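You operate a simulated robot arm through the tools that you are given. There is no shell and no other tool.

You run a simulated two-armed robot. Do the job below in one go: nothing can be reset, and whatever is moved stays where it is left.

## Task
Take the lid off the yellow can and lay it down on the small pallet. Put the steel shoe labelled "26" from the third shelf from the bottom of the black rack on top of the silver steel block and the steel shoe labelled "72" on the shelf under the pipe bench. Turn the near small right dial to 20. Take the orange coil hose and put it on the bench before the blue valve. Take the folded teal rag on the top of the steel table and put it away on the tray of the far head. Take the yellow block and leave it in the right top crate of the blue stacks. Lift the green lid open. Any order will do.

It is judged by the outcome, as a careful person would: the job done as asked, and still so three seconds after it is handed in. It fails if anything else is knocked over, pushed out of place, dropped, spilled or broken. A push-on lid holds only when it is set on centred and level and pressed home; a screw cap is set on level and turned clockwise until tight.

## Robot
Two 7-joint arms with two-finger grippers on one trunk, on a base that drives. Base frame: it is fixed to the floor where the robot stands at the start and does not move with it; the origin is under the middle of the robot, x ahead of it, y to its left, z up. Lengths are in m, angles in rad, forces in N, time in s.
The left shoulder is at the start at [0.024, 0.217, 1.005], the right one opposite. With the tool pointing down near the work surface each hand reaches from about 0.1 to 0.7 m from the robot's upright axis, wherever it stands, measured 20 degrees to its own side. Places, roughly: bench before the blue valve (42x17 cm) [-5.94, 1.16, 0.8]; folded teal rag (10x7x3 cm) [-5.9, -0.9, 0.8]; green lid [0.9, -2.9, 1]; near small right dial [-3.8, 1.2, 0.6]; orange coil hose (6x6x19 cm) [-5.9, -0.2, 0.9]; right top crate of the blue stacks [-5.7, -2.4, 0.5]; shelf under the pipe bench [2.8, 3.5, 0.2]; steel block (9x7x4 cm) [2.5, 7.6, 1.1]; steel shoe [2.5, 7, 1]; tray of the far head (54x19 cm) [-7.58, 0.56, 0.66]; yellow block (4x6x3 cm) [-6, -1, 0.8]; yellow can (7x7x8 cm) [0.5, 0.2, 0.5]. Payload 2.2 kg a hand.
The TCP of each hand is the grasp point between the finger pads, 0.019 m short of the fingertips. In the tool frame z runs along the fingers and y along their closing line. The gripper opens to 0.116 m. The gripper's body begins 0.07 m behind the TCP.
Orientation is that of the tool frame in the base frame, as a unit quaternion [w, x, y, z]. With the fingers straight down and closing along the base's y, the tool's x points along the base's -x, its y along +y and its z along -z.

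## Interface
- The arms move only by the tool apply_moves. It takes "left_series", "right_series" or both (then of equal length, played together; a hand with none holds still); each is a list of rows, each an object of numbers (a shift or turn left out is 0, a gripper value left out holds the last): "jaw": the opening, from 0 (shut) to 1 (fully open); "tx", "ty", "tz": the shift along the tool's x, y, z in m; "rx", "ry", "rz": the turn, a rotation vector about the tool's x, y, z in rad. In form: [{"jaw": .., "tx": .., "ty": .., "tz": .., "rx": .., "ry": .., "rz": ..}, ...]. A call has 1 to 20 rows; each row shifts and turns the commanded pose from where the row before left it, along the tool's axes as they then stand. Each row takes 0.2 s and may step no farther than 0.05 m and 0.15 rad from the row before; otherwise, or with a gripper value out of range, the whole call is refused. A pose out of reach is approached as far as the arm can. The call stops where the force on the tool passes 40 N (or 10 N more than at its start, if that is more) or the arm is blocked; 0.2 s more then pass. Each finger halts on what it meets, pressing with about 37 N; the grip force reading is that of the motor and also rises with nothing between the fingers. The clock runs only during rows and for 0.2 s after the last one: add rows that do not move to give the fingers time. The reply holds the time, the measured pose of the TCP, the force on the tool along the base axes, the opening and the grip force, in the units named above and with some noise, with the torque about the TCP (base axes, N m) and any sound that the robot's microphone picked up.
- Cameras (640 x 400 px; columns grow to the right, rows downward): "scene" is now at [0.1137, 0.038, 1.1566]; the picture's right is [0.44, -0.90, -0.00], its down [-0.67, -0.33, -0.67] and it looks along [0.60, 0.30, -0.75] (base axes); focal length 280 px, centre (320, 200). "left" rides on the left gripper at [0.069, 0.015, -0.097] in its tool frame; the picture's right is [-0.21, 0.98, 0.00], its down [-0.76, -0.17, -0.63] and it looks along [-0.62, -0.14, 0.77] (tool axes); focal length 251 px, centre (320, 200). "right" rides on the right gripper at [0.069, -0.015, -0.096] in its tool frame; the picture's right is [0.21, 0.98, 0.00], its down [-0.76, 0.17, -0.63] and it looks along [-0.62, 0.14, 0.77] (tool axes); focal length 251 px, centre (320, 200). There is no depth. A picture from a camera that has moved, and an enlarged one, comes with that camera's place and axes in the base frame and with its lens.
- camera(camera): a new picture of that camera. The clock stands still meanwhile.
- slide_trunk(by): slides the trunk up (or, below 0, down) by that many m; the arms and the scene camera ride with it, the base frame stays. It gives what a move gives, with no picture.
- roll_base(legs): drives the robot by 1 to 6 legs, each [ahead, left, turn to the left] in m, m and rad, along the robot's own axes; the way and the turn of a leg run together, so that a leg with both is an arc; at most 1.5 m and 3.142 rad a leg. The arms and the cameras ride along, it lands a little off, and it stops where it bumps. It gives what a move gives.
- head_to(pan, tilt): turns the head with the scene camera to pan (to the left, within 1.396 rad either way) and tilt (down, from -0.506 to 1.204), counted from straight ahead of the robot. It gives what a move gives.
- inspect(camera, box): a new picture of the part [left, top, right, bottom] of that camera's present view, enlarged. The clock stands still meanwhile.
- sign_off(): hands the job in; it is judged then, once.

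Nothing tells you exact positions but the pictures and the camera data. Unless the task says otherwise, let go and move clear before handing in.

The tools are called as a command line: name --argument value ..., lists and objects as JSON in quotes. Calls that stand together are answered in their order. apply_moves: Moves the arms, as the interface text tells. Its arguments: {"type":"object","properties":{"left_series":{"type":"array","items":{"type":"object","properties":{"jaw":{"type":"number"},"tx":{"type":"number"},"ty":{"type":"number"},"tz":{"type":"number"},"rx":{"type":"number"},"ry":{"type":"number"},"rz":{"type":"number"}}}},"right_series":{"type":"array","items":{"type":"object","properties":{"jaw":{"type":"number"},"tx":{"type":"number"},"ty":{"type":"number"},"tz":{"type":"number"},"rx":{"type":"number"},"ry":{"type":"number"},"rz":{"type":"number"}}}}},"required":[]} The other tools are called the same way: slide_trunk (by) slides the trunk up or down; roll_base (legs) drives the base; head_to (pan, tilt) turns the head that bears the scene camera; camera (camera) takes a picture; inspect (camera, box) takes an enlarged picture of a part of a camera's view; sign_off () hands the job in.

At the start:

```text
time_s: 0.0
left_tool_pos: [0.4086, 0.3836, 0.7123]
left_ee_rot: [-0.001, 0.0, 1.0, 0.0]
left_force: [0.1, 0.0, 0.2]
left_wrist_torque: [-0.01, -0.02, 0.01]
left_grip_width: 0.116
left_gripper_force: 0.1
right_tool_pos: [0.5398, -0.0801, 0.7969]
right_ee_rot: [-0.001, 0.0, 1.0, -0.001]
right_force: [-0.5, -0.6, 0.3]
right_wrist_torque: [-0.05, 0.0, 0.01]
right_grip_width: 0.1158
right_gripper_force: 0.0
trunk travel left (down, up): [-0.15, 0.34]
robot x, y, heading: [0.001, -0.002, 0.002]
head pan, tilt: [0.459, 0.836]
```

scene: 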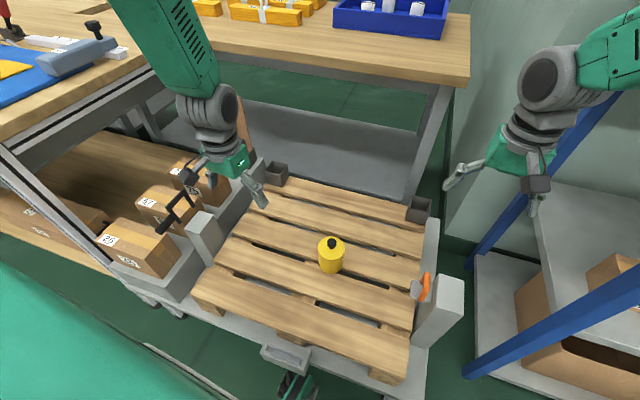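
right: 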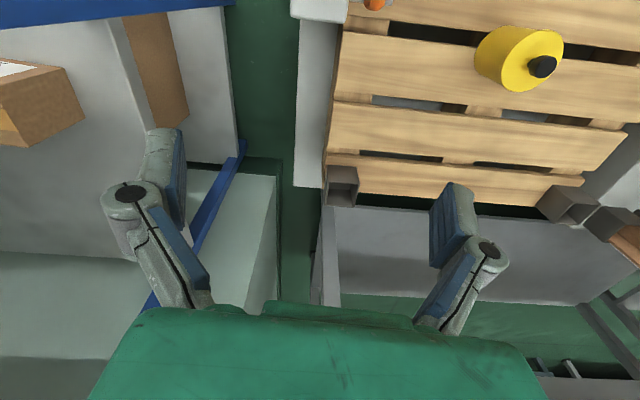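
left: 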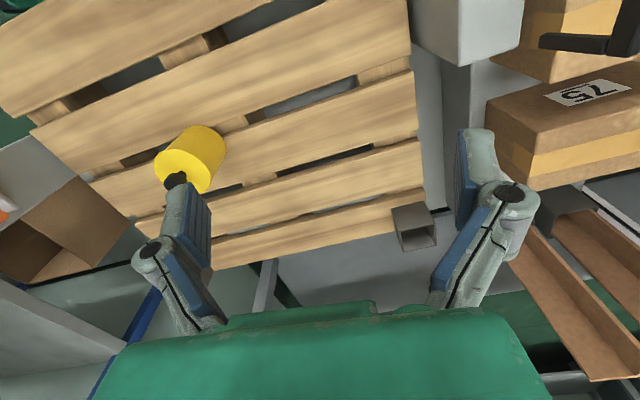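

I see the yellow can with a black knob on a small pallet just ahead. I'll enlarge the views of the can first to learn its lid and its exact place.

inspect --camera "scene" --box '[270, 210, 400, 300]'

inspect --camera "right" --box '[440, 0, 600, 110]'

inspect --camera "left" --box '[120, 100, 280, 210]'

```text
4.44 times, centred on (335, 255) of scene
camera zoom: at [0.1137, 0.038, 1.1566], right [0.44, -0.9, 0.0], down [-0.67, -0.33, -0.67], along [0.6, 0.3, -0.75], focal length 1242 px, centre (253, -44)
```

zoom: 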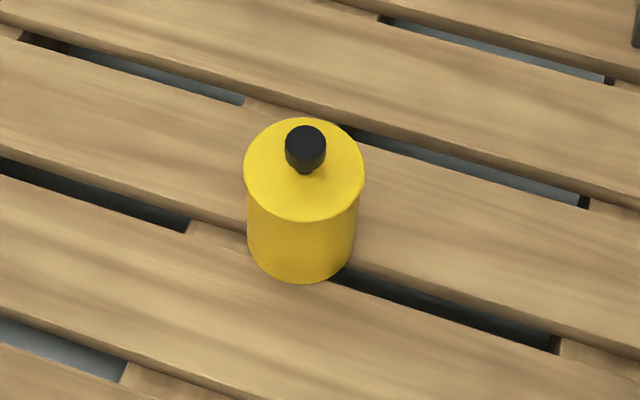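

```text
3.64 times, centred on (520, 55) of right
camera zoom: at [0.4714, -0.0968, 0.8935], right [-0.21, 0.98, 0.0], down [0.76, 0.17, 0.63], along [0.62, 0.14, -0.78], focal length 914 px, centre (-407, 727)
```

zoom: 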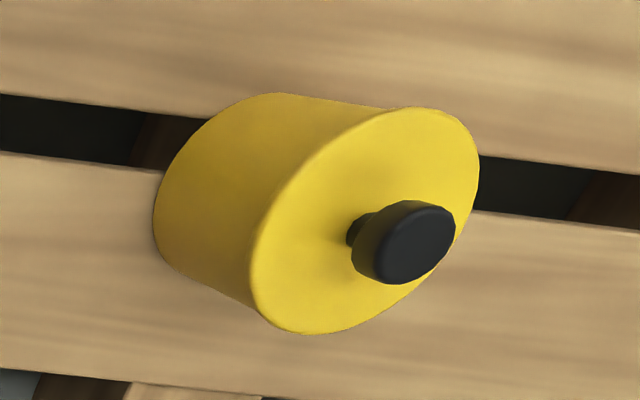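

```text
3.64 times, centred on (200, 155) of left
camera zoom: at [0.3398, 0.4, 0.8086], right [0.21, 0.98, 0.0], down [0.76, -0.17, 0.63], along [0.62, -0.14, -0.78], focal length 914 px, centre (756, 364)
```

zoom: 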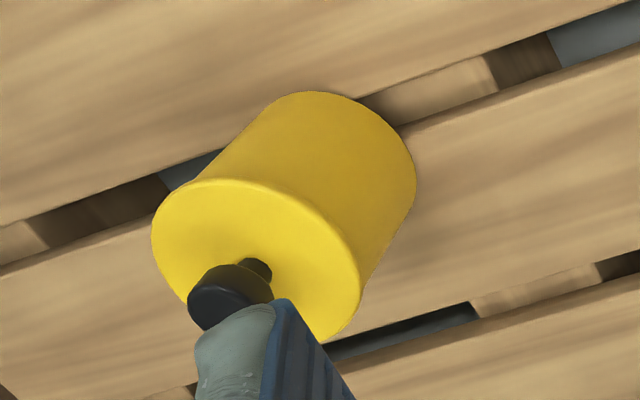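

The can's knob triangulates to about (0.481, 0.189, 0.556). Before starting I'll look around to see the surroundings and learn which thing "the small pallet" is.

head_to --pan 0.0 --tilt 0.35

camera --camera "scene"

head_to --pan 1.2 --tilt 0.35

camera --camera "scene"

head_to --pan -1.2 --tilt 0.35

camera --camera "scene"

```text
time_s: 0.9
left_tool_pos: [0.4068, 0.3835, 0.7135]
left_ee_rot: [0.0, 0.0, 1.0, 0.0]
left_force: [0.6, 0.3, -0.5]
left_wrist_torque: [0.0, 0.01, -0.02]
left_grip_width: 0.1159
left_gripper_force: 0.0
right_tool_pos: [0.5365, -0.081, 0.7988]
right_ee_rot: [0.001, 0.0, 1.0, 0.0]
right_force: [0.5, 0.1, -0.3]
right_wrist_torque: [0.01, 0.02, -0.04]
right_grip_width: 0.1162
right_gripper_force: 0.1
trunk travel left (down, up): [-0.15, 0.34]
robot x, y, heading: [-0.0016, 0.0039, -0.001]
head pan, tilt: [0.0, 0.351]
```

```text
taken
camera scene: at [0.1363, 0.0032, 1.199], right [0.0, -1.0, 0.0], down [-0.35, 0.0, -0.94], along [0.94, 0.0, -0.35], focal length 280 px, centre (320, 200)
```

scene: 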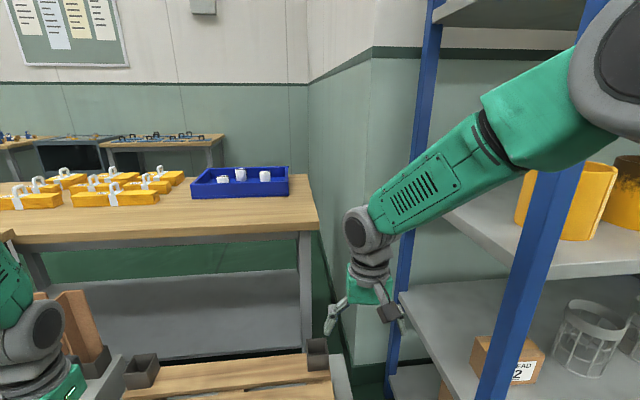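

```text
time_s: 2.3
left_tool_pos: [0.4065, 0.3846, 0.7137]
left_ee_rot: [0.0, 0.0, 1.0, 0.0]
left_force: [-0.4, 0.2, 0.3]
left_wrist_torque: [0.02, 0.01, 0.04]
left_grip_width: 0.1164
left_gripper_force: 0.0
right_tool_pos: [0.5375, -0.0812, 0.7982]
right_ee_rot: [0.0, 0.0, 1.0, 0.0]
right_force: [0.5, -0.1, -0.4]
right_wrist_torque: [0.03, 0.02, 0.01]
right_grip_width: 0.1161
right_gripper_force: 0.0
trunk travel left (down, up): [-0.15, 0.34]
robot x, y, heading: [0.0013, 0.0022, 0.001]
head pan, tilt: [1.201, 0.351]
```

```text
taken
camera scene: at [0.0768, 0.09, 1.1992], right [0.93, -0.36, 0.0], down [-0.13, -0.32, -0.94], along [0.34, 0.87, -0.35], focal length 280 px, centre (320, 200)
```

scene: 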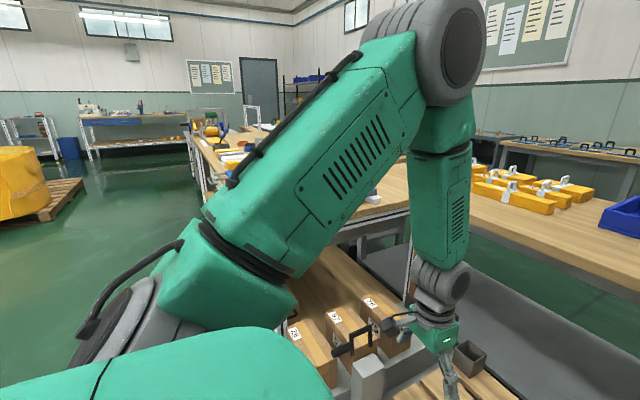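

```text
time_s: 4.5
left_tool_pos: [0.407, 0.3847, 0.7134]
left_ee_rot: [0.001, 0.0, 1.0, 0.0]
left_force: [0.1, 0.4, 0.7]
left_wrist_torque: [0.01, 0.03, 0.02]
left_grip_width: 0.1159
left_gripper_force: 0.2
right_tool_pos: [0.5381, -0.0807, 0.7979]
right_ee_rot: [0.001, 0.0, 1.0, 0.001]
right_force: [0.6, 0.4, 0.1]
right_wrist_torque: [-0.06, 0.0, -0.05]
right_grip_width: 0.1158
right_gripper_force: 0.1
trunk travel left (down, up): [-0.15, 0.34]
robot x, y, heading: [0.0001, -0.0025, 0.004]
head pan, tilt: [-1.201, 0.351]
```

```text
taken
camera scene: at [0.0768, -0.0838, 1.1995], right [-0.93, -0.36, 0.0], down [-0.13, 0.32, -0.94], along [0.34, -0.88, -0.34], focal length 280 px, centre (320, 200)
```

scene: 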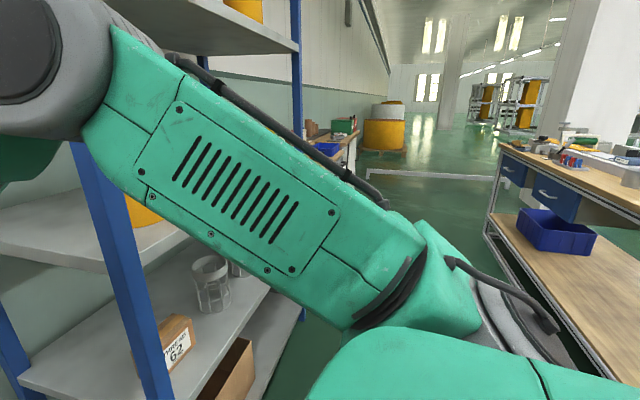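

The pallet on the cart ahead is the small pallet; a rack stands on my right and a bench with boxes on my left. I'll bring the left hand above the can's knob and check its alignment.

head_to --pan 0.3 --tilt 0.9

apply_moves --left_series '[{"tx": -0.0148, "ty": -0.039, "tz": 0.0}, {"tx": -0.0148, "ty": -0.039, "tz": 0.0, "jaw": 0.6}, {"tx": -0.0148, "ty": -0.039, "tz": 0.02}, {"tx": -0.0148, "ty": -0.039, "tz": 0.035}, {"tx": -0.0148, "ty": -0.039, "tz": 0.035}, {}]'

camera --camera "left"

camera --camera "scene"

camera --camera "right"

```text
time_s: 6.1
left_tool_pos: [0.4064, 0.3841, 0.7127]
left_ee_rot: [0.002, 0.0, 1.0, 0.0]
left_force: [0.5, 0.5, -0.6]
left_wrist_torque: [-0.01, 0.0, -0.02]
left_grip_width: 0.1159
left_gripper_force: 0.0
right_tool_pos: [0.5388, -0.0803, 0.7975]
right_ee_rot: [0.001, 0.0, 1.0, 0.0]
right_force: [0.3, -0.4, 0.1]
right_wrist_torque: [-0.02, 0.01, 0.01]
right_grip_width: 0.1158
right_gripper_force: 0.0
trunk travel left (down, up): [-0.15, 0.34]
robot x, y, heading: [-0.0002, -0.0016, 0.001]
head pan, tilt: [0.3, 0.901]
```

```text
refused: row 4 steps farther than a row can; nothing moved
```

```text
taken
camera left: at [0.3372, 0.3994, 0.81], right [0.21, 0.98, 0.0], down [0.76, -0.17, 0.63], along [0.62, -0.14, -0.77], focal length 251 px, centre (320, 200)
```

left: 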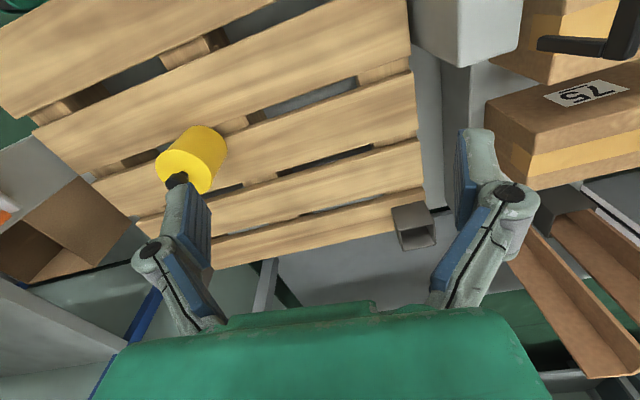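

```text
taken
camera scene: at [0.1151, 0.0253, 1.1516], right [0.3, -0.96, 0.0], down [-0.75, -0.23, -0.62], along [0.59, 0.18, -0.79], focal length 280 px, centre (320, 200)
```

scene: 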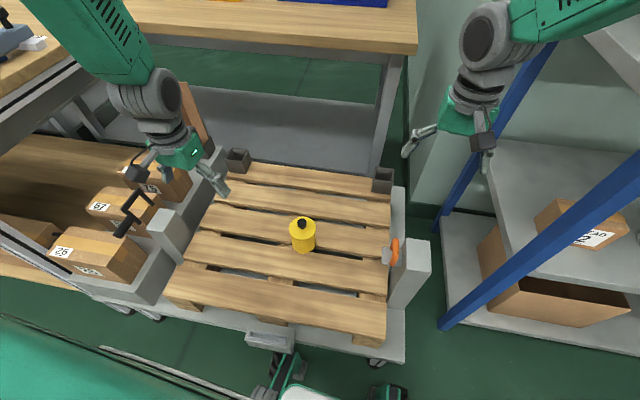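

```text
taken
camera right: at [0.4685, -0.0973, 0.8951], right [-0.21, 0.98, 0.0], down [0.76, 0.17, 0.63], along [0.62, 0.14, -0.77], focal length 251 px, centre (320, 200)
```

right: 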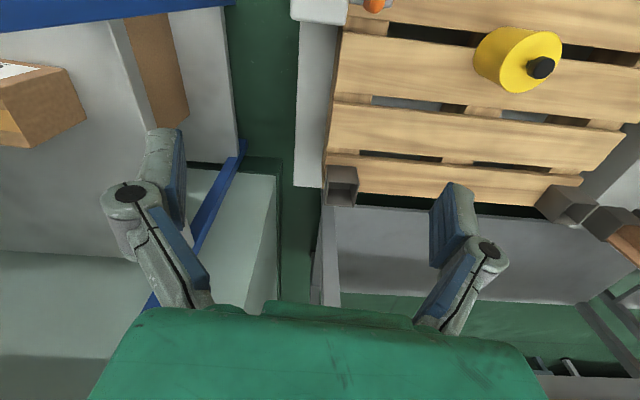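

The can stands free on the cart's pallet. I'll move the left hand over it in smaller steps.

apply_moves --left_series '[{"tx": -0.0148, "ty": -0.039, "tz": 0.0}, {"tx": -0.0148, "ty": -0.039, "tz": 0.0, "jaw": 0.6}, {"tx": -0.0148, "ty": -0.039, "tz": 0.01}, {"tx": -0.0148, "ty": -0.039, "tz": 0.02}, {"tx": -0.0148, "ty": -0.039, "tz": 0.02}, {"tz": 0.02}, {"tz": 0.02}, {}]'

camera --camera "left"

camera --camera "scene"

camera --camera "right"

```text
time_s: 7.9
left_tool_pos: [0.4799, 0.1895, 0.6238]
left_ee_rot: [0.001, 0.0, 1.0, 0.001]
left_force: [-0.4, 0.7, -0.5]
left_wrist_torque: [0.02, -0.04, 0.02]
left_grip_width: 0.0697
left_gripper_force: 0.0
right_tool_pos: [0.5381, -0.0807, 0.7976]
right_ee_rot: [0.002, 0.0, 1.0, 0.0]
right_force: [0.0, 0.0, 1.6]
right_wrist_torque: [0.02, -0.01, -0.05]
right_grip_width: 0.1163
right_gripper_force: 0.1
trunk travel left (down, up): [-0.15, 0.34]
robot x, y, heading: [-0.0013, -0.0022, 0.004]
head pan, tilt: [0.3, 0.901]
```

```text
taken
camera left: at [0.411, 0.2042, 0.7204], right [0.21, 0.98, 0.0], down [0.75, -0.17, 0.63], along [0.62, -0.14, -0.77], focal length 251 px, centre (320, 200)
```

left: 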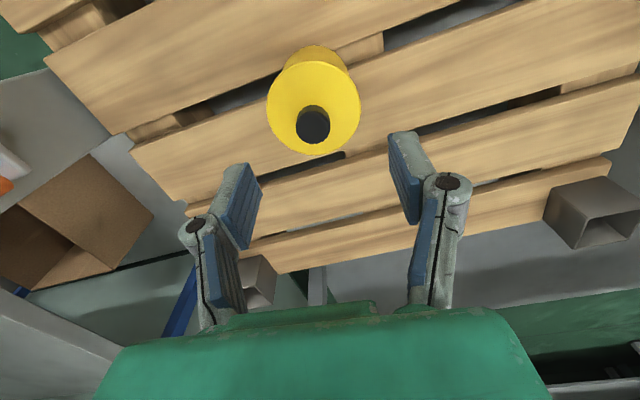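

```text
taken
camera scene: at [0.1152, 0.0242, 1.1517], right [0.3, -0.96, 0.0], down [-0.75, -0.23, -0.62], along [0.59, 0.18, -0.79], focal length 280 px, centre (320, 200)
```

scene: 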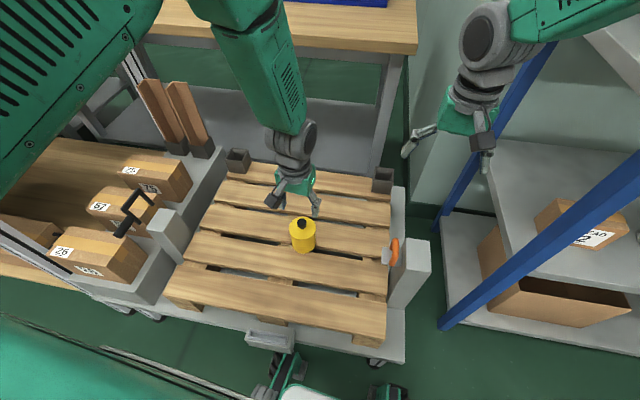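

```text
taken
camera right: at [0.4683, -0.0977, 0.8952], right [-0.21, 0.98, 0.0], down [0.75, 0.17, 0.63], along [0.62, 0.14, -0.77], focal length 251 px, centre (320, 200)
```

right: 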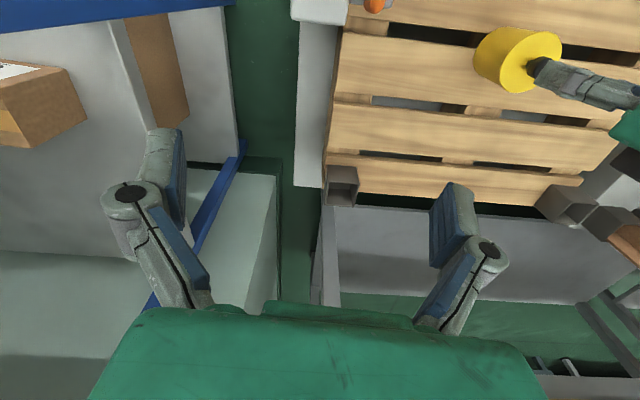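

The hand is over the knob; a close look will show the sideways offset.

inspect --camera "left" --box '[240, 40, 400, 160]'

```text
3.33 times, centred on (320, 100) of left
camera zoom: at [0.411, 0.2042, 0.7204], right [0.21, 0.98, 0.0], down [0.75, -0.17, 0.63], along [0.62, -0.14, -0.77], focal length 838 px, centre (320, 533)
```

zoom: 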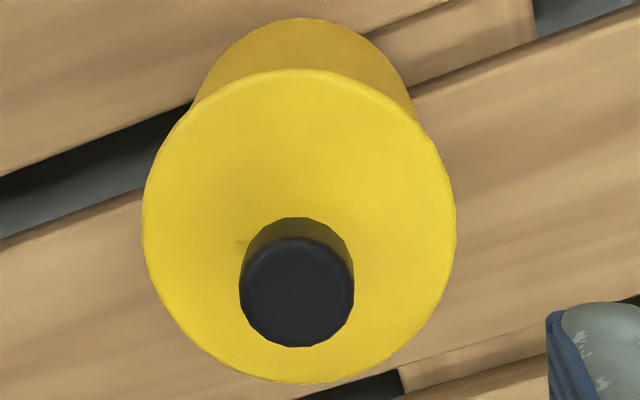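

The knob lies about 5 mm more to the right than the hand, so I'll shift by that, lower and grip the knob.

apply_moves --left_series '[{"ty": -0.005, "tx": 0.001}, {"tz": 0.02}, {"tz": 0.02}, {"tz": 0.02}, {"tz": 0.014}, {}, {"jaw": 0.0}, {"jaw": 0.0}, {"jaw": 0.0}, {}]'

camera --camera "left"

inspect --camera "right" --box '[440, 0, 640, 125]'

```text
time_s: 10.1
left_tool_pos: [0.4816, 0.1843, 0.5516]
left_ee_rot: [0.003, -0.001, 1.0, 0.001]
left_force: [5.6, 6.0, 30.1]
left_wrist_torque: [0.07, -0.16, -0.01]
left_grip_width: 0.0173
left_gripper_force: 37.3
right_tool_pos: [0.5369, -0.0819, 0.8001]
right_ee_rot: [0.001, 0.0, 1.0, -0.001]
right_force: [0.1, 0.1, -0.1]
right_wrist_torque: [-0.03, 0.01, 0.01]
right_grip_width: 0.116
right_gripper_force: 0.1
trunk travel left (down, up): [-0.15, 0.34]
robot x, y, heading: [0.0004, 0.0027, 0.005]
head pan, tilt: [0.3, 0.901]
```

```text
taken
camera left: at [0.4109, 0.1992, 0.6477], right [0.21, 0.98, 0.0], down [0.75, -0.17, 0.64], along [0.62, -0.13, -0.77], focal length 251 px, centre (320, 200)
```

left: 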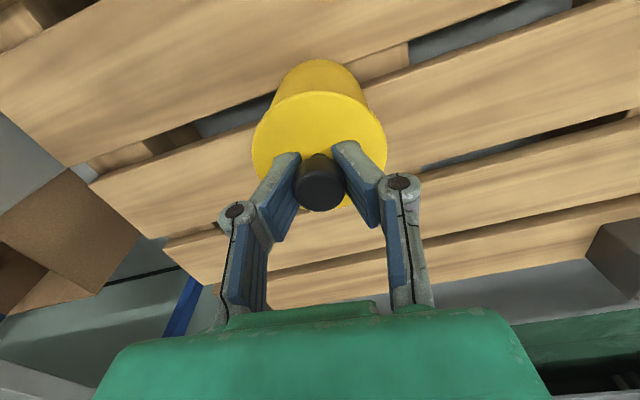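

```text
3.20 times, centred on (540, 62) of right
camera zoom: at [0.4675, -0.0982, 0.8958], right [-0.21, 0.98, 0.0], down [0.75, 0.17, 0.64], along [0.62, 0.14, -0.77], focal length 805 px, centre (-384, 640)
```

zoom: 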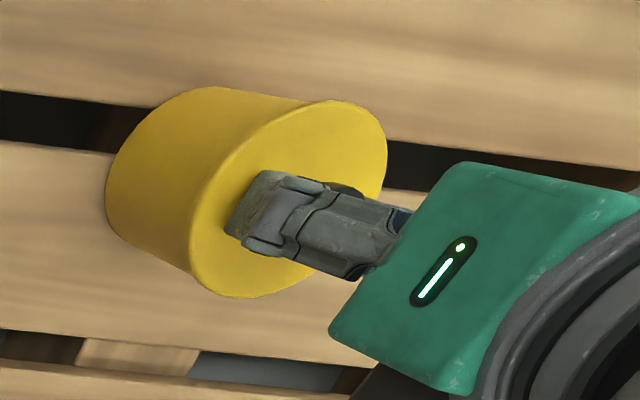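

The knob is gripped with some downward press. I'll lift gently and watch the force and whether the can comes along.

apply_moves --left_series '[{"tz": -0.003}, {"tz": -0.003}, {"tz": -0.003}, {}]'

inspect --camera "right" --box '[440, 0, 640, 125]'

inspect --camera "scene" --box '[240, 180, 360, 270]'

```text
time_s: 11.1
left_tool_pos: [0.4799, 0.1841, 0.5591]
left_ee_rot: [0.0, -0.001, 1.0, -0.001]
left_force: [0.6, -0.5, -1.5]
left_wrist_torque: [0.05, 0.0, 0.02]
left_grip_width: 0.0167
left_gripper_force: 37.2
right_tool_pos: [0.5375, -0.081, 0.7986]
right_ee_rot: [0.002, 0.0, 1.0, -0.001]
right_force: [-0.1, -0.8, -0.1]
right_wrist_torque: [0.01, 0.03, -0.01]
right_grip_width: 0.1161
right_gripper_force: 0.1
trunk travel left (down, up): [-0.15, 0.34]
robot x, y, heading: [0.0004, 0.0001, -0.005]
head pan, tilt: [0.3, 0.901]
```

```text
3.20 times, centred on (540, 62) of right
camera zoom: at [0.4687, -0.098, 0.8949], right [-0.21, 0.98, 0.0], down [0.76, 0.17, 0.63], along [0.62, 0.14, -0.77], focal length 805 px, centre (-384, 640)
```

zoom: 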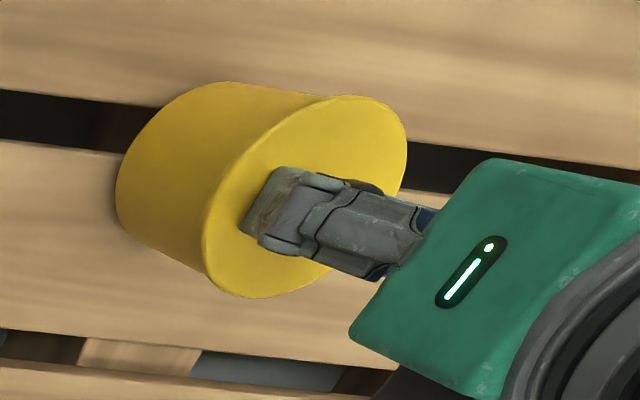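

```text
4.44 times, centred on (300, 225) of scene
camera zoom: at [0.1158, 0.0237, 1.1515], right [0.3, -0.96, 0.0], down [-0.75, -0.23, -0.62], along [0.59, 0.18, -0.79], focal length 1242 px, centre (409, 89)
```

zoom: 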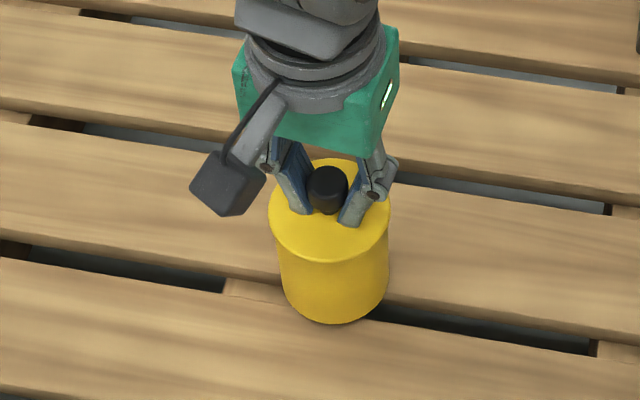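

The whole can came up with the lid, so the lid is held firmly and I need the other hand to hold the body. I'll set the can back down, turn the left gripper a quarter turn to make room, and bring the right hand in from the side.

apply_moves --left_series '[{"tz": 0.003}, {"tz": 0.003}, {"tz": 0.002}, {}, {"jaw": 0.45}, {"jaw": 0.45}, {"tz": -0.02}, {"tz": -0.03}, {}]'

apply_moves --left_series '[{"rz": 0.15}, {"rz": 0.15}, {"rz": 0.15}, {"rz": 0.15}, {"rz": 0.15}, {"rz": 0.15}, {"rz": 0.15}, {"rz": 0.15}, {"rz": 0.15}, {"rz": 0.15}, {"rz": 0.0708}, {}, {}]'

camera --camera "left"

camera --camera "scene"

```text
time_s: 13.1
left_tool_pos: [0.4803, 0.1837, 0.6013]
left_ee_rot: [0.001, 0.0, 1.0, 0.001]
left_force: [-0.1, -0.7, 0.7]
left_wrist_torque: [0.02, 0.04, 0.01]
left_grip_width: 0.0521
left_gripper_force: 0.1
right_tool_pos: [0.5381, -0.0816, 0.797]
right_ee_rot: [0.001, 0.0, 1.0, 0.0]
right_force: [0.5, 0.4, -0.3]
right_wrist_torque: [0.05, 0.01, -0.02]
right_grip_width: 0.1159
right_gripper_force: 0.0
trunk travel left (down, up): [-0.15, 0.34]
robot x, y, heading: [0.0001, 0.0034, -0.005]
head pan, tilt: [0.3, 0.901]
```

```text
time_s: 15.9
left_tool_pos: [0.4798, 0.1834, 0.6025]
left_ee_rot: [0.001, 0.707, 0.707, 0.001]
left_force: [-0.1, 0.5, 1.6]
left_wrist_torque: [0.02, -0.03, 0.02]
left_grip_width: 0.0519
left_gripper_force: 0.1
right_tool_pos: [0.5379, -0.0799, 0.7987]
right_ee_rot: [0.001, 0.0, 1.0, 0.0]
right_force: [-0.2, -0.1, -0.6]
right_wrist_torque: [0.02, 0.02, 0.03]
right_grip_width: 0.116
right_gripper_force: 0.0
trunk travel left (down, up): [-0.15, 0.34]
robot x, y, heading: [0.0005, -0.0028, 0.001]
head pan, tilt: [0.3, 0.901]
```

```text
taken
camera left: at [0.4948, 0.253, 0.6975], right [0.98, -0.21, 0.0], down [-0.17, -0.76, 0.63], along [-0.13, -0.62, -0.77], focal length 251 px, centre (320, 200)
```

left: 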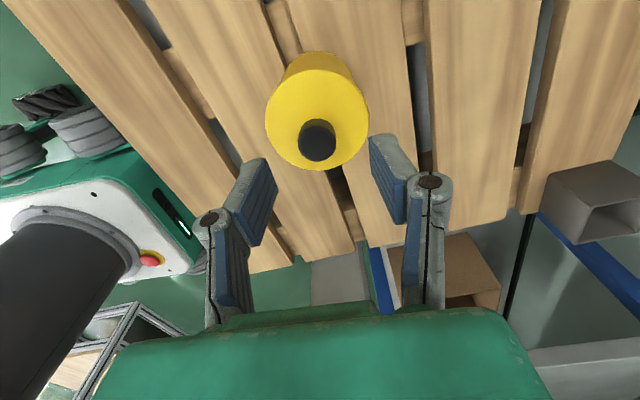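

```text
taken
camera scene: at [0.1155, 0.0241, 1.1516], right [0.3, -0.96, 0.0], down [-0.75, -0.23, -0.62], along [0.59, 0.18, -0.79], focal length 280 px, centre (320, 200)
```

scene: 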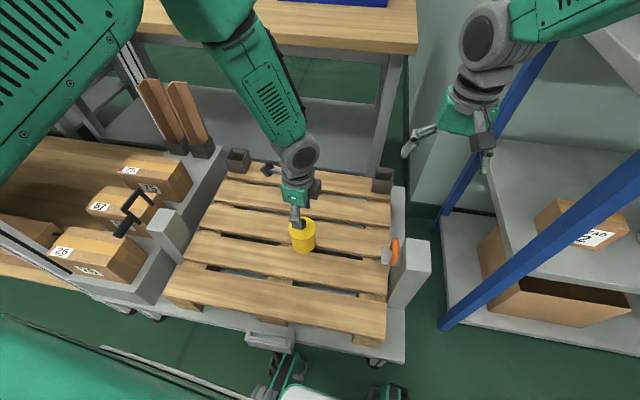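

The left gripper now closes along x with its camera on the far side. Next I'll turn the right hand to approach the can from the right at a shallow downward angle, stopping short for a check.

apply_moves --right_series '[{"tx": 0.03, "ty": 0.02, "tz": 0.024}, {"tx": 0.029, "ty": 0.02, "tz": 0.024}, {"rz": 0.15}, {"rz": 0.15}, {"rz": 0.15}, {"rz": 0.15}, {"rz": 0.15}, {"rz": 0.15}, {"rz": 0.15}, {"rz": 0.15}, {"rz": 0.15}, {"rz": 0.15}, {"rz": 0.0708}, {}]'

apply_moves --right_series '[{"ry": 0.1496}, {"ry": 0.1496}, {"ry": 0.1496}, {"ry": 0.1496}, {"ry": 0.1496}, {"ry": 0.1496}, {"ry": 0.1496}, {}, {}]'

camera --camera "scene"

camera --camera "right"

```text
time_s: 18.9
left_tool_pos: [0.4796, 0.184, 0.6001]
left_ee_rot: [0.001, 0.707, 0.707, 0.001]
left_force: [-0.5, 0.0, -0.2]
left_wrist_torque: [-0.03, -0.01, 0.0]
left_grip_width: 0.052
left_gripper_force: 0.1
right_tool_pos: [0.4894, -0.0509, 0.7593]
right_ee_rot: [-0.018, 0.724, 0.69, 0.015]
right_force: [0.7, 0.2, 0.3]
right_wrist_torque: [0.01, 0.03, 0.04]
right_grip_width: 0.1157
right_gripper_force: 0.1
trunk travel left (down, up): [-0.15, 0.34]
robot x, y, heading: [-0.0013, -0.0021, -0.0]
head pan, tilt: [0.3, 0.901]
```

```text
time_s: 20.9
left_tool_pos: [0.4793, 0.1841, 0.6013]
left_ee_rot: [0.0, 0.707, 0.707, 0.001]
left_force: [-0.1, 0.0, -0.4]
left_wrist_torque: [-0.01, 0.02, -0.01]
left_grip_width: 0.0521
left_gripper_force: 0.1
right_tool_pos: [0.4779, -0.042, 0.7518]
right_ee_rot: [-0.353, 0.612, 0.613, 0.355]
right_force: [-0.4, -0.1, 0.6]
right_wrist_torque: [-0.03, 0.05, 0.02]
right_grip_width: 0.1159
right_gripper_force: 0.0
trunk travel left (down, up): [-0.15, 0.34]
robot x, y, heading: [0.0011, -0.0013, -0.001]
head pan, tilt: [0.3, 0.901]
```

```text
taken
camera scene: at [0.1156, 0.0232, 1.1516], right [0.3, -0.96, 0.0], down [-0.75, -0.23, -0.62], along [0.59, 0.18, -0.79], focal length 280 px, centre (320, 200)
```

scene: 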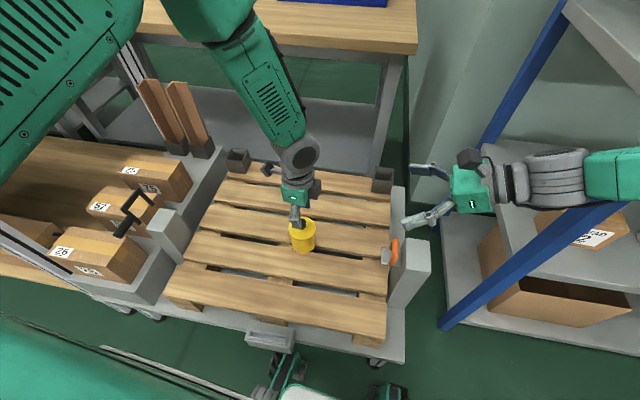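

```text
taken
camera right: at [0.4634, -0.0923, 0.8586], right [0.98, 0.11, 0.19], down [0.17, -0.93, -0.34], along [0.14, 0.36, -0.92], focal length 251 px, centre (320, 200)
```

right: 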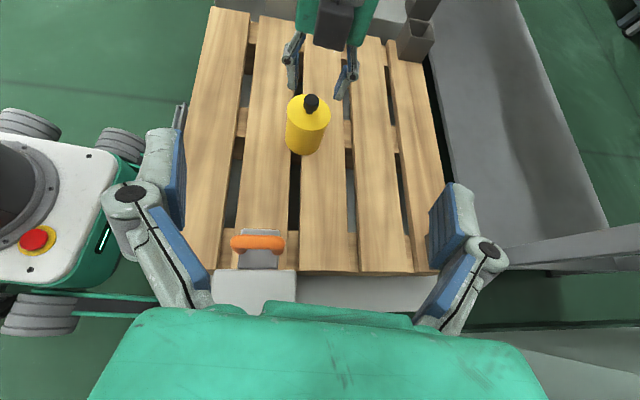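

The right hand now points at the can. I'll look closer at the cart's post and orange loop, which lie beneath the path of the right wrist.

inspect --camera "scene" --box '[350, 200, 470, 320]'

inspect --camera "right" --box '[180, 200, 340, 320]'

```text
3.33 times, centred on (410, 260) of scene
camera zoom: at [0.1156, 0.0232, 1.1516], right [0.3, -0.96, 0.0], down [-0.75, -0.23, -0.62], along [0.59, 0.18, -0.79], focal length 932 px, centre (20, 0)
```

zoom: 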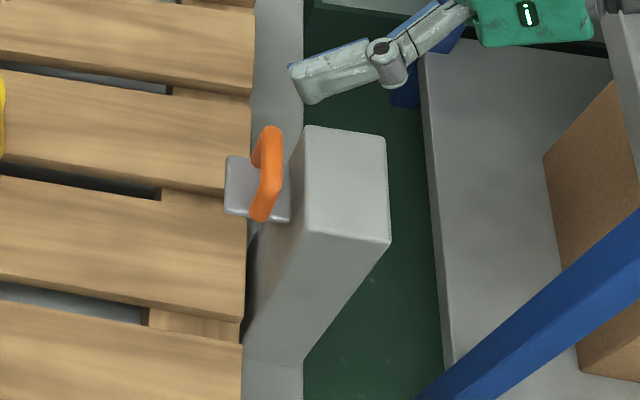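

```text
3.33 times, centred on (260, 260) of right
camera zoom: at [0.4634, -0.0923, 0.8586], right [0.98, 0.11, 0.19], down [0.17, -0.93, -0.34], along [0.14, 0.36, -0.92], focal length 838 px, centre (520, 0)
```

zoom: 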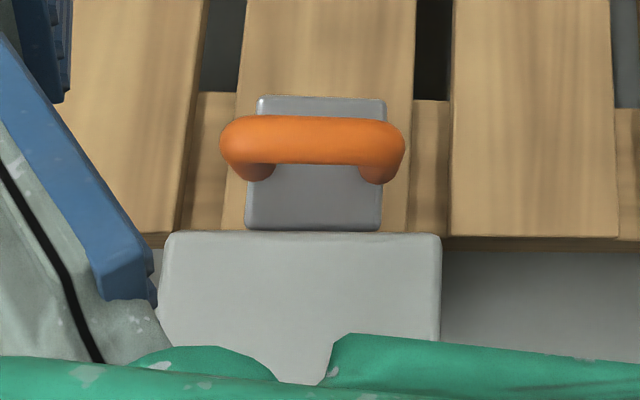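

The post top reaches about z 0.585, too close under a wrist coming straight from the right. I'll instead approach diagonally from the near right (pointing toward +x+y, 25° down), and turn the left gripper to match.

apply_moves --right_series '[{"ry": 0.0873}, {"rx": -0.1186, "rz": 0.0553}, {"rx": -0.1186, "rz": 0.0553}, {"rx": -0.1186, "rz": 0.0553}, {"rx": -0.1186, "rz": 0.0553}, {"rx": -0.1186, "rz": 0.0553}, {"rx": -0.1186, "rz": 0.0553}, {}, {}]' --left_series '[{}, {"rz": 0.1309}, {"rz": 0.1309}, {"rz": 0.1309}, {"rz": 0.1309}, {"rz": 0.1309}, {"rz": 0.1309}, {}, {}]'

camera --camera "scene"

camera --camera "right"

camera --camera "left"

```text
time_s: 22.9
left_tool_pos: [0.4802, 0.1833, 0.6014]
left_ee_rot: [-0.001, 0.924, 0.382, 0.001]
left_force: [-0.4, -0.4, -0.7]
left_wrist_torque: [0.04, 0.01, -0.02]
left_grip_width: 0.0523
left_gripper_force: 0.1
right_tool_pos: [0.4788, -0.0425, 0.7514]
right_ee_rot: [-0.206, 0.778, 0.323, 0.498]
right_force: [-0.6, -0.3, -0.2]
right_wrist_torque: [0.0, 0.01, 0.0]
right_grip_width: 0.116
right_gripper_force: 0.0
trunk travel left (down, up): [-0.15, 0.34]
robot x, y, heading: [-0.0045, 0.0, 0.002]
head pan, tilt: [0.3, 0.901]
```

```text
taken
camera scene: at [0.1149, 0.0226, 1.1517], right [0.3, -0.96, 0.0], down [-0.75, -0.23, -0.62], along [0.59, 0.18, -0.79], focal length 280 px, centre (320, 200)
```

scene: 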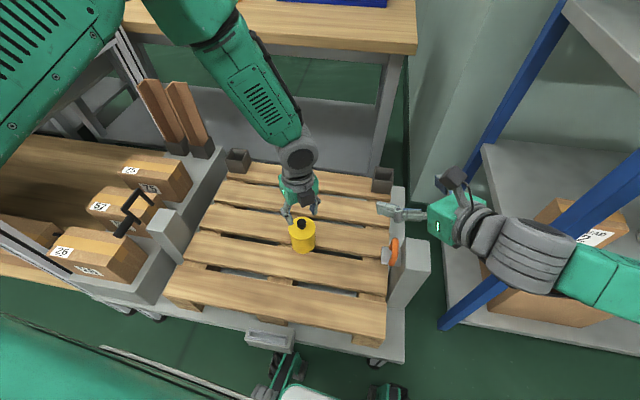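

```text
taken
camera right: at [0.4266, -0.0745, 0.8542], right [0.75, -0.63, 0.2], down [-0.51, -0.75, -0.42], along [0.41, 0.22, -0.89], focal length 251 px, centre (320, 200)
```

right: 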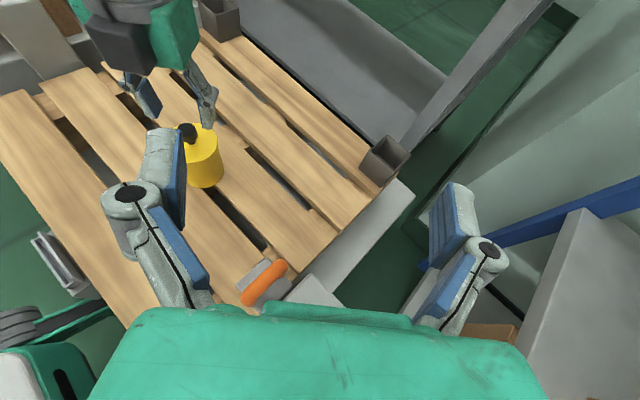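

```text
taken
camera left: at [0.539, 0.2209, 0.698], right [0.54, -0.84, 0.0], down [-0.65, -0.42, 0.63], along [-0.53, -0.34, -0.78], focal length 251 px, centre (320, 200)
```

left: 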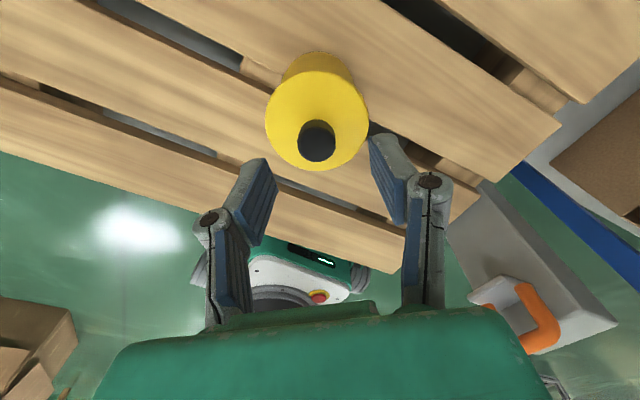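

Orientation is right. I'll bring the right hand to about 13 cm short of the can along its approach line and check.

apply_moves --right_series '[{"tx": -0.0251, "ty": -0.02283, "tz": 0.01833}, {"tx": -0.0251, "ty": -0.02283, "tz": 0.01833}, {"tx": -0.0251, "ty": -0.02283, "tz": 0.01833}, {"tx": -0.0251, "ty": -0.02283, "tz": 0.01833}, {"tx": -0.0251, "ty": -0.02283, "tz": 0.01833}, {"tx": -0.0251, "ty": -0.02283, "tz": 0.01833}, {"tx": -0.0251, "ty": -0.02283, "tz": 0.01833}, {}, {}]'

camera --camera "scene"

camera --camera "right"

camera --camera "left"

```text
time_s: 24.9
left_tool_pos: [0.4786, 0.183, 0.6017]
left_ee_rot: [0.0, 0.924, 0.383, 0.001]
left_force: [0.3, -0.1, 0.1]
left_wrist_torque: [0.02, 0.01, 0.01]
left_grip_width: 0.0523
left_gripper_force: 0.1
right_tool_pos: [0.3958, 0.1025, 0.537]
right_ee_rot: [-0.206, 0.778, 0.324, 0.497]
right_force: [0.2, -0.2, -0.4]
right_wrist_torque: [0.02, 0.02, -0.01]
right_grip_width: 0.1159
right_gripper_force: 0.0
trunk travel left (down, up): [-0.15, 0.34]
robot x, y, heading: [-0.0005, -0.0024, 0.002]
head pan, tilt: [0.3, 0.901]
```

```text
taken
camera scene: at [0.1147, 0.024, 1.1517], right [0.3, -0.96, 0.0], down [-0.75, -0.23, -0.62], along [0.59, 0.18, -0.79], focal length 280 px, centre (320, 200)
```

scene: 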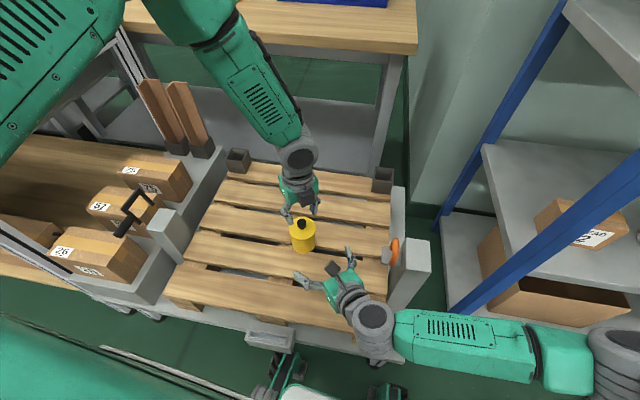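

```text
taken
camera right: at [0.3437, 0.0693, 0.64], right [0.75, -0.63, 0.2], down [-0.51, -0.75, -0.42], along [0.41, 0.22, -0.89], focal length 251 px, centre (320, 200)
```

right: 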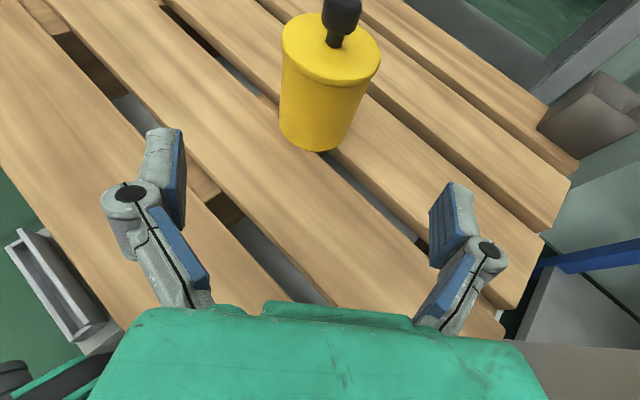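

```text
taken
camera left: at [0.539, 0.2218, 0.6978], right [0.54, -0.84, 0.0], down [-0.65, -0.42, 0.63], along [-0.53, -0.34, -0.78], focal length 251 px, centre (320, 200)
```

left: 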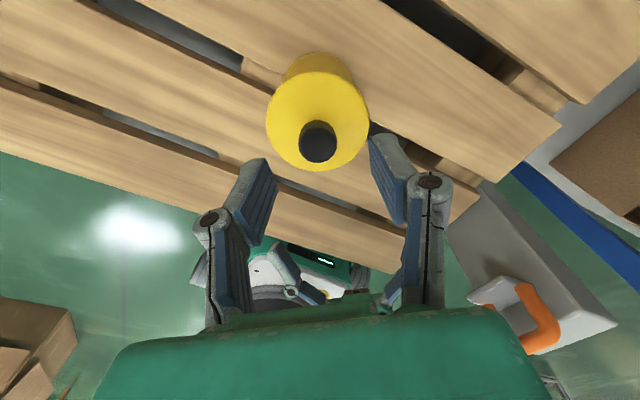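

inspect --camera "right" --box '[250, 0, 410, 160]'

```text
2.50 times, centred on (330, 80) of right
camera zoom: at [0.3437, 0.0693, 0.64], right [0.75, -0.63, 0.2], down [-0.51, -0.75, -0.42], along [0.41, 0.22, -0.89], focal length 629 px, centre (295, 500)
```

zoom: 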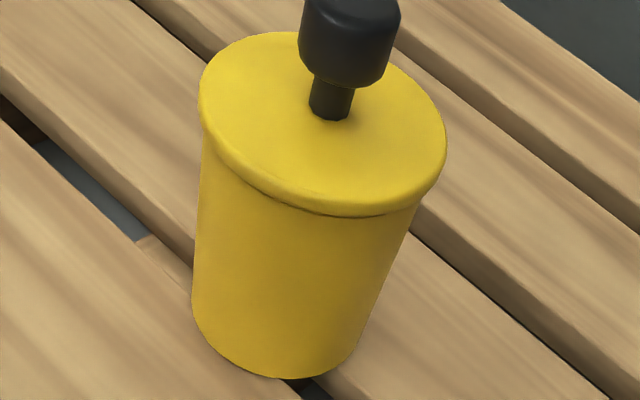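

The lid is a thin disc with a knob on a stem; the can's body is clear below it. I'll advance the right hand along its line and close gently on the body.

apply_moves --right_series '[{"ty": 0.002, "tz": 0.026}, {"tz": 0.026}, {"tz": 0.026}, {"tz": 0.026}, {"tz": 0.026}, {}]'

camera --camera "scene"

camera --camera "right"

camera --camera "left"

```text
time_s: 26.3
left_tool_pos: [0.4799, 0.1828, 0.6016]
left_ee_rot: [0.001, 0.924, 0.383, 0.001]
left_force: [0.9, 0.5, -0.5]
left_wrist_torque: [-0.01, -0.02, 0.01]
left_grip_width: 0.0524
left_gripper_force: 0.1
right_tool_pos: [0.4807, 0.1827, 0.482]
right_ee_rot: [-0.205, 0.779, 0.324, 0.497]
right_force: [-0.1, -0.4, 0.1]
right_wrist_torque: [-0.03, 0.03, -0.03]
right_grip_width: 0.1162
right_gripper_force: 0.0
trunk travel left (down, up): [-0.15, 0.34]
robot x, y, heading: [0.0031, 0.0005, -0.0]
head pan, tilt: [0.3, 0.901]
```

```text
taken
camera scene: at [0.1149, 0.0251, 1.1516], right [0.3, -0.96, 0.0], down [-0.75, -0.23, -0.62], along [0.59, 0.18, -0.79], focal length 280 px, centre (320, 200)
```

scene: 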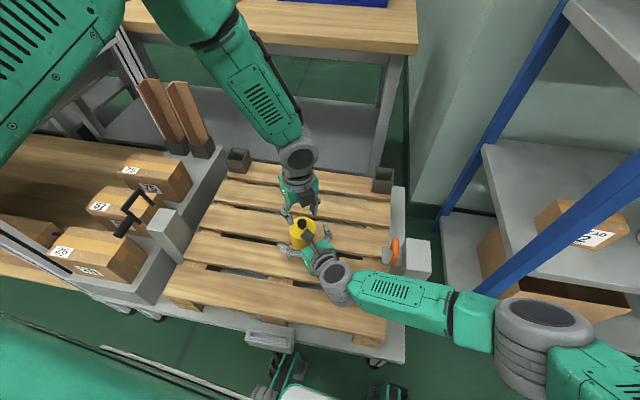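

```text
taken
camera right: at [0.4286, 0.151, 0.585], right [0.75, -0.63, 0.2], down [-0.51, -0.75, -0.42], along [0.41, 0.22, -0.89], focal length 251 px, centre (320, 200)
```

right: 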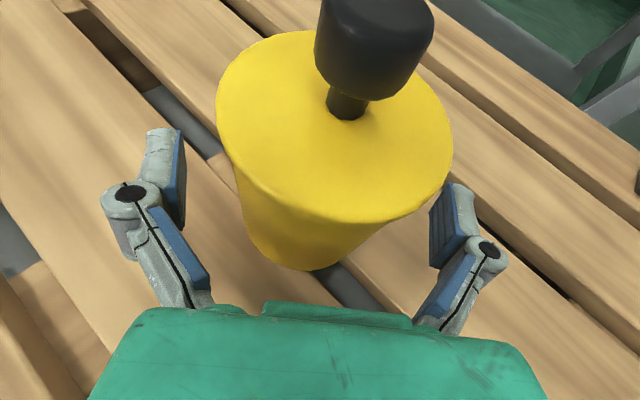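

```text
taken
camera left: at [0.5389, 0.2222, 0.6977], right [0.54, -0.84, 0.0], down [-0.65, -0.42, 0.63], along [-0.53, -0.34, -0.78], focal length 251 px, centre (320, 200)
```

left: 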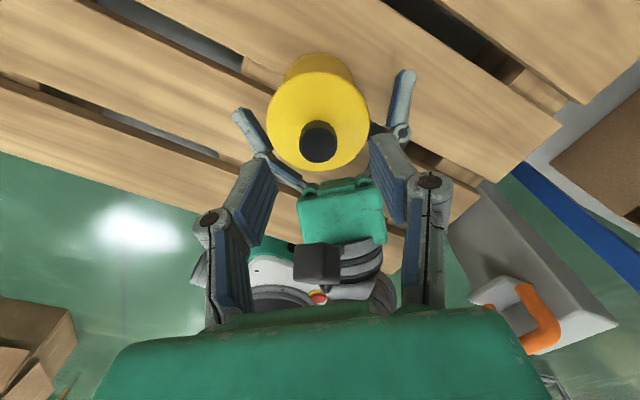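

The right fingers straddle the can body, centred within a millimetre or two. Now I close the right hand on it.

apply_moves --right_series '[{"jaw": 0.7}, {"jaw": 0.6}, {"jaw": 0.5}, {"jaw": 0.4}, {}]'

apply_moves --left_series '[{"tz": 0.02}, {"tz": 0.02}, {"tz": 0.008}, {}, {"jaw": 0.0}, {"jaw": 0.0}, {"jaw": 0.0}, {}]'

camera --camera "right"

camera --camera "left"

```text
time_s: 27.5
left_tool_pos: [0.4803, 0.1832, 0.6015]
left_ee_rot: [0.0, 0.924, 0.382, 0.001]
left_force: [0.7, -0.2, 0.1]
left_wrist_torque: [0.0, 0.01, 0.01]
left_grip_width: 0.052
left_gripper_force: 0.1
right_tool_pos: [0.4814, 0.1831, 0.4823]
right_ee_rot: [-0.205, 0.778, 0.324, 0.497]
right_force: [-0.6, 0.0, 1.7]
right_wrist_torque: [0.05, 0.09, 0.06]
right_grip_width: 0.0646
right_gripper_force: 37.0
trunk travel left (down, up): [-0.15, 0.34]
robot x, y, heading: [0.0022, 0.0008, -0.002]
head pan, tilt: [0.3, 0.901]
```

```text
time_s: 29.3
left_tool_pos: [0.4809, 0.184, 0.5526]
left_ee_rot: [0.001, 0.924, 0.383, 0.001]
left_force: [-0.2, 0.1, -0.2]
left_wrist_torque: [-0.03, -0.01, 0.01]
left_grip_width: 0.0178
left_gripper_force: 37.5
right_tool_pos: [0.4799, 0.1832, 0.4823]
right_ee_rot: [-0.205, 0.779, 0.324, 0.497]
right_force: [-0.8, -0.1, 2.1]
right_wrist_torque: [0.1, 0.12, 0.0]
right_grip_width: 0.0644
right_gripper_force: 37.2
trunk travel left (down, up): [-0.15, 0.34]
robot x, y, heading: [-0.0017, -0.0012, -0.002]
head pan, tilt: [0.3, 0.901]
heard: snap
```

```text
taken
camera right: at [0.4282, 0.151, 0.5851], right [0.75, -0.63, 0.2], down [-0.51, -0.75, -0.42], along [0.41, 0.22, -0.89], focal length 251 px, centre (320, 200)
```

right: 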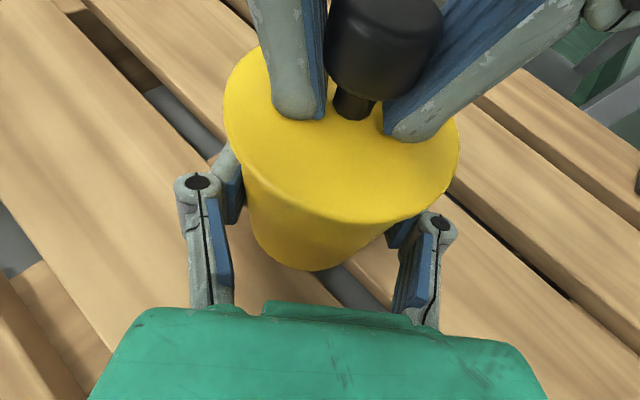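

```text
taken
camera left: at [0.5393, 0.2222, 0.6496], right [0.54, -0.84, 0.0], down [-0.65, -0.42, 0.63], along [-0.53, -0.34, -0.78], focal length 251 px, centre (320, 200)
```

left: 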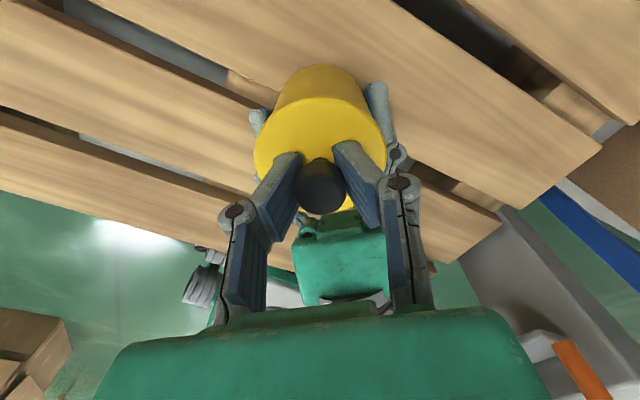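

A snap was heard, so the lid may have shifted in its seat. I'll now pull the lid up while the right hand holds the body.

apply_moves --left_series '[{"tz": -0.003}, {"tz": -0.003}, {"tz": -0.004}, {}]'

camera --camera "right"

inspect --camera "left" --box '[220, 40, 420, 220]'

```text
time_s: 30.3
left_tool_pos: [0.481, 0.1835, 0.563]
left_ee_rot: [0.0, 0.924, 0.383, 0.001]
left_force: [0.6, -0.9, -0.4]
left_wrist_torque: [0.0, -0.01, 0.02]
left_grip_width: 0.0176
left_gripper_force: 36.9
right_tool_pos: [0.4806, 0.1827, 0.4811]
right_ee_rot: [-0.205, 0.779, 0.323, 0.498]
right_force: [-1.3, 0.8, 2.1]
right_wrist_torque: [0.08, 0.11, 0.04]
right_grip_width: 0.0647
right_gripper_force: 36.5
trunk travel left (down, up): [-0.15, 0.34]
robot x, y, heading: [-0.0001, -0.0025, 0.002]
head pan, tilt: [0.3, 0.901]
```

```text
taken
camera right: at [0.4284, 0.1508, 0.585], right [0.75, -0.63, 0.2], down [-0.51, -0.75, -0.42], along [0.41, 0.22, -0.89], focal length 251 px, centre (320, 200)
```

right: 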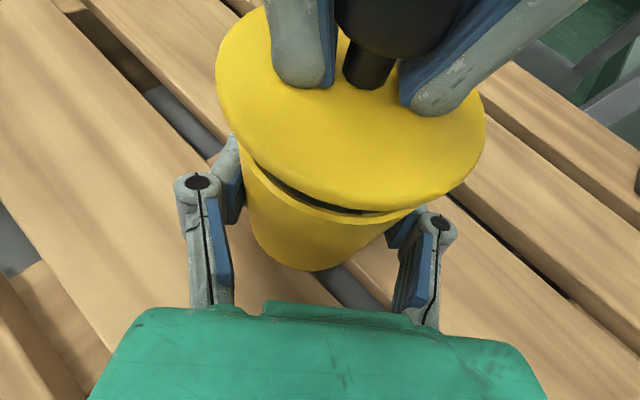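

```text
2.22 times, centred on (320, 130) of left
camera zoom: at [0.5394, 0.2223, 0.6598], right [0.54, -0.84, 0.0], down [-0.65, -0.42, 0.63], along [-0.53, -0.34, -0.78], focal length 559 px, centre (320, 356)
```

zoom: 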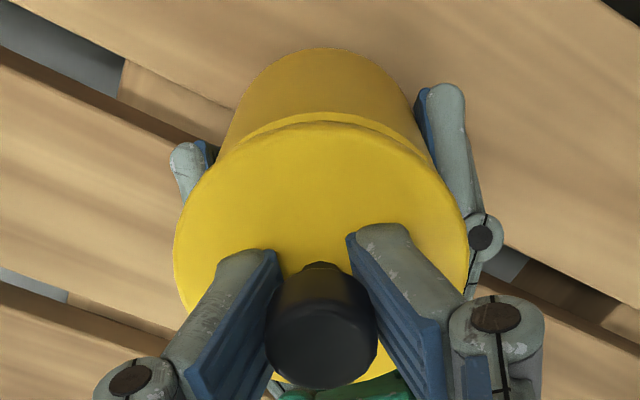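

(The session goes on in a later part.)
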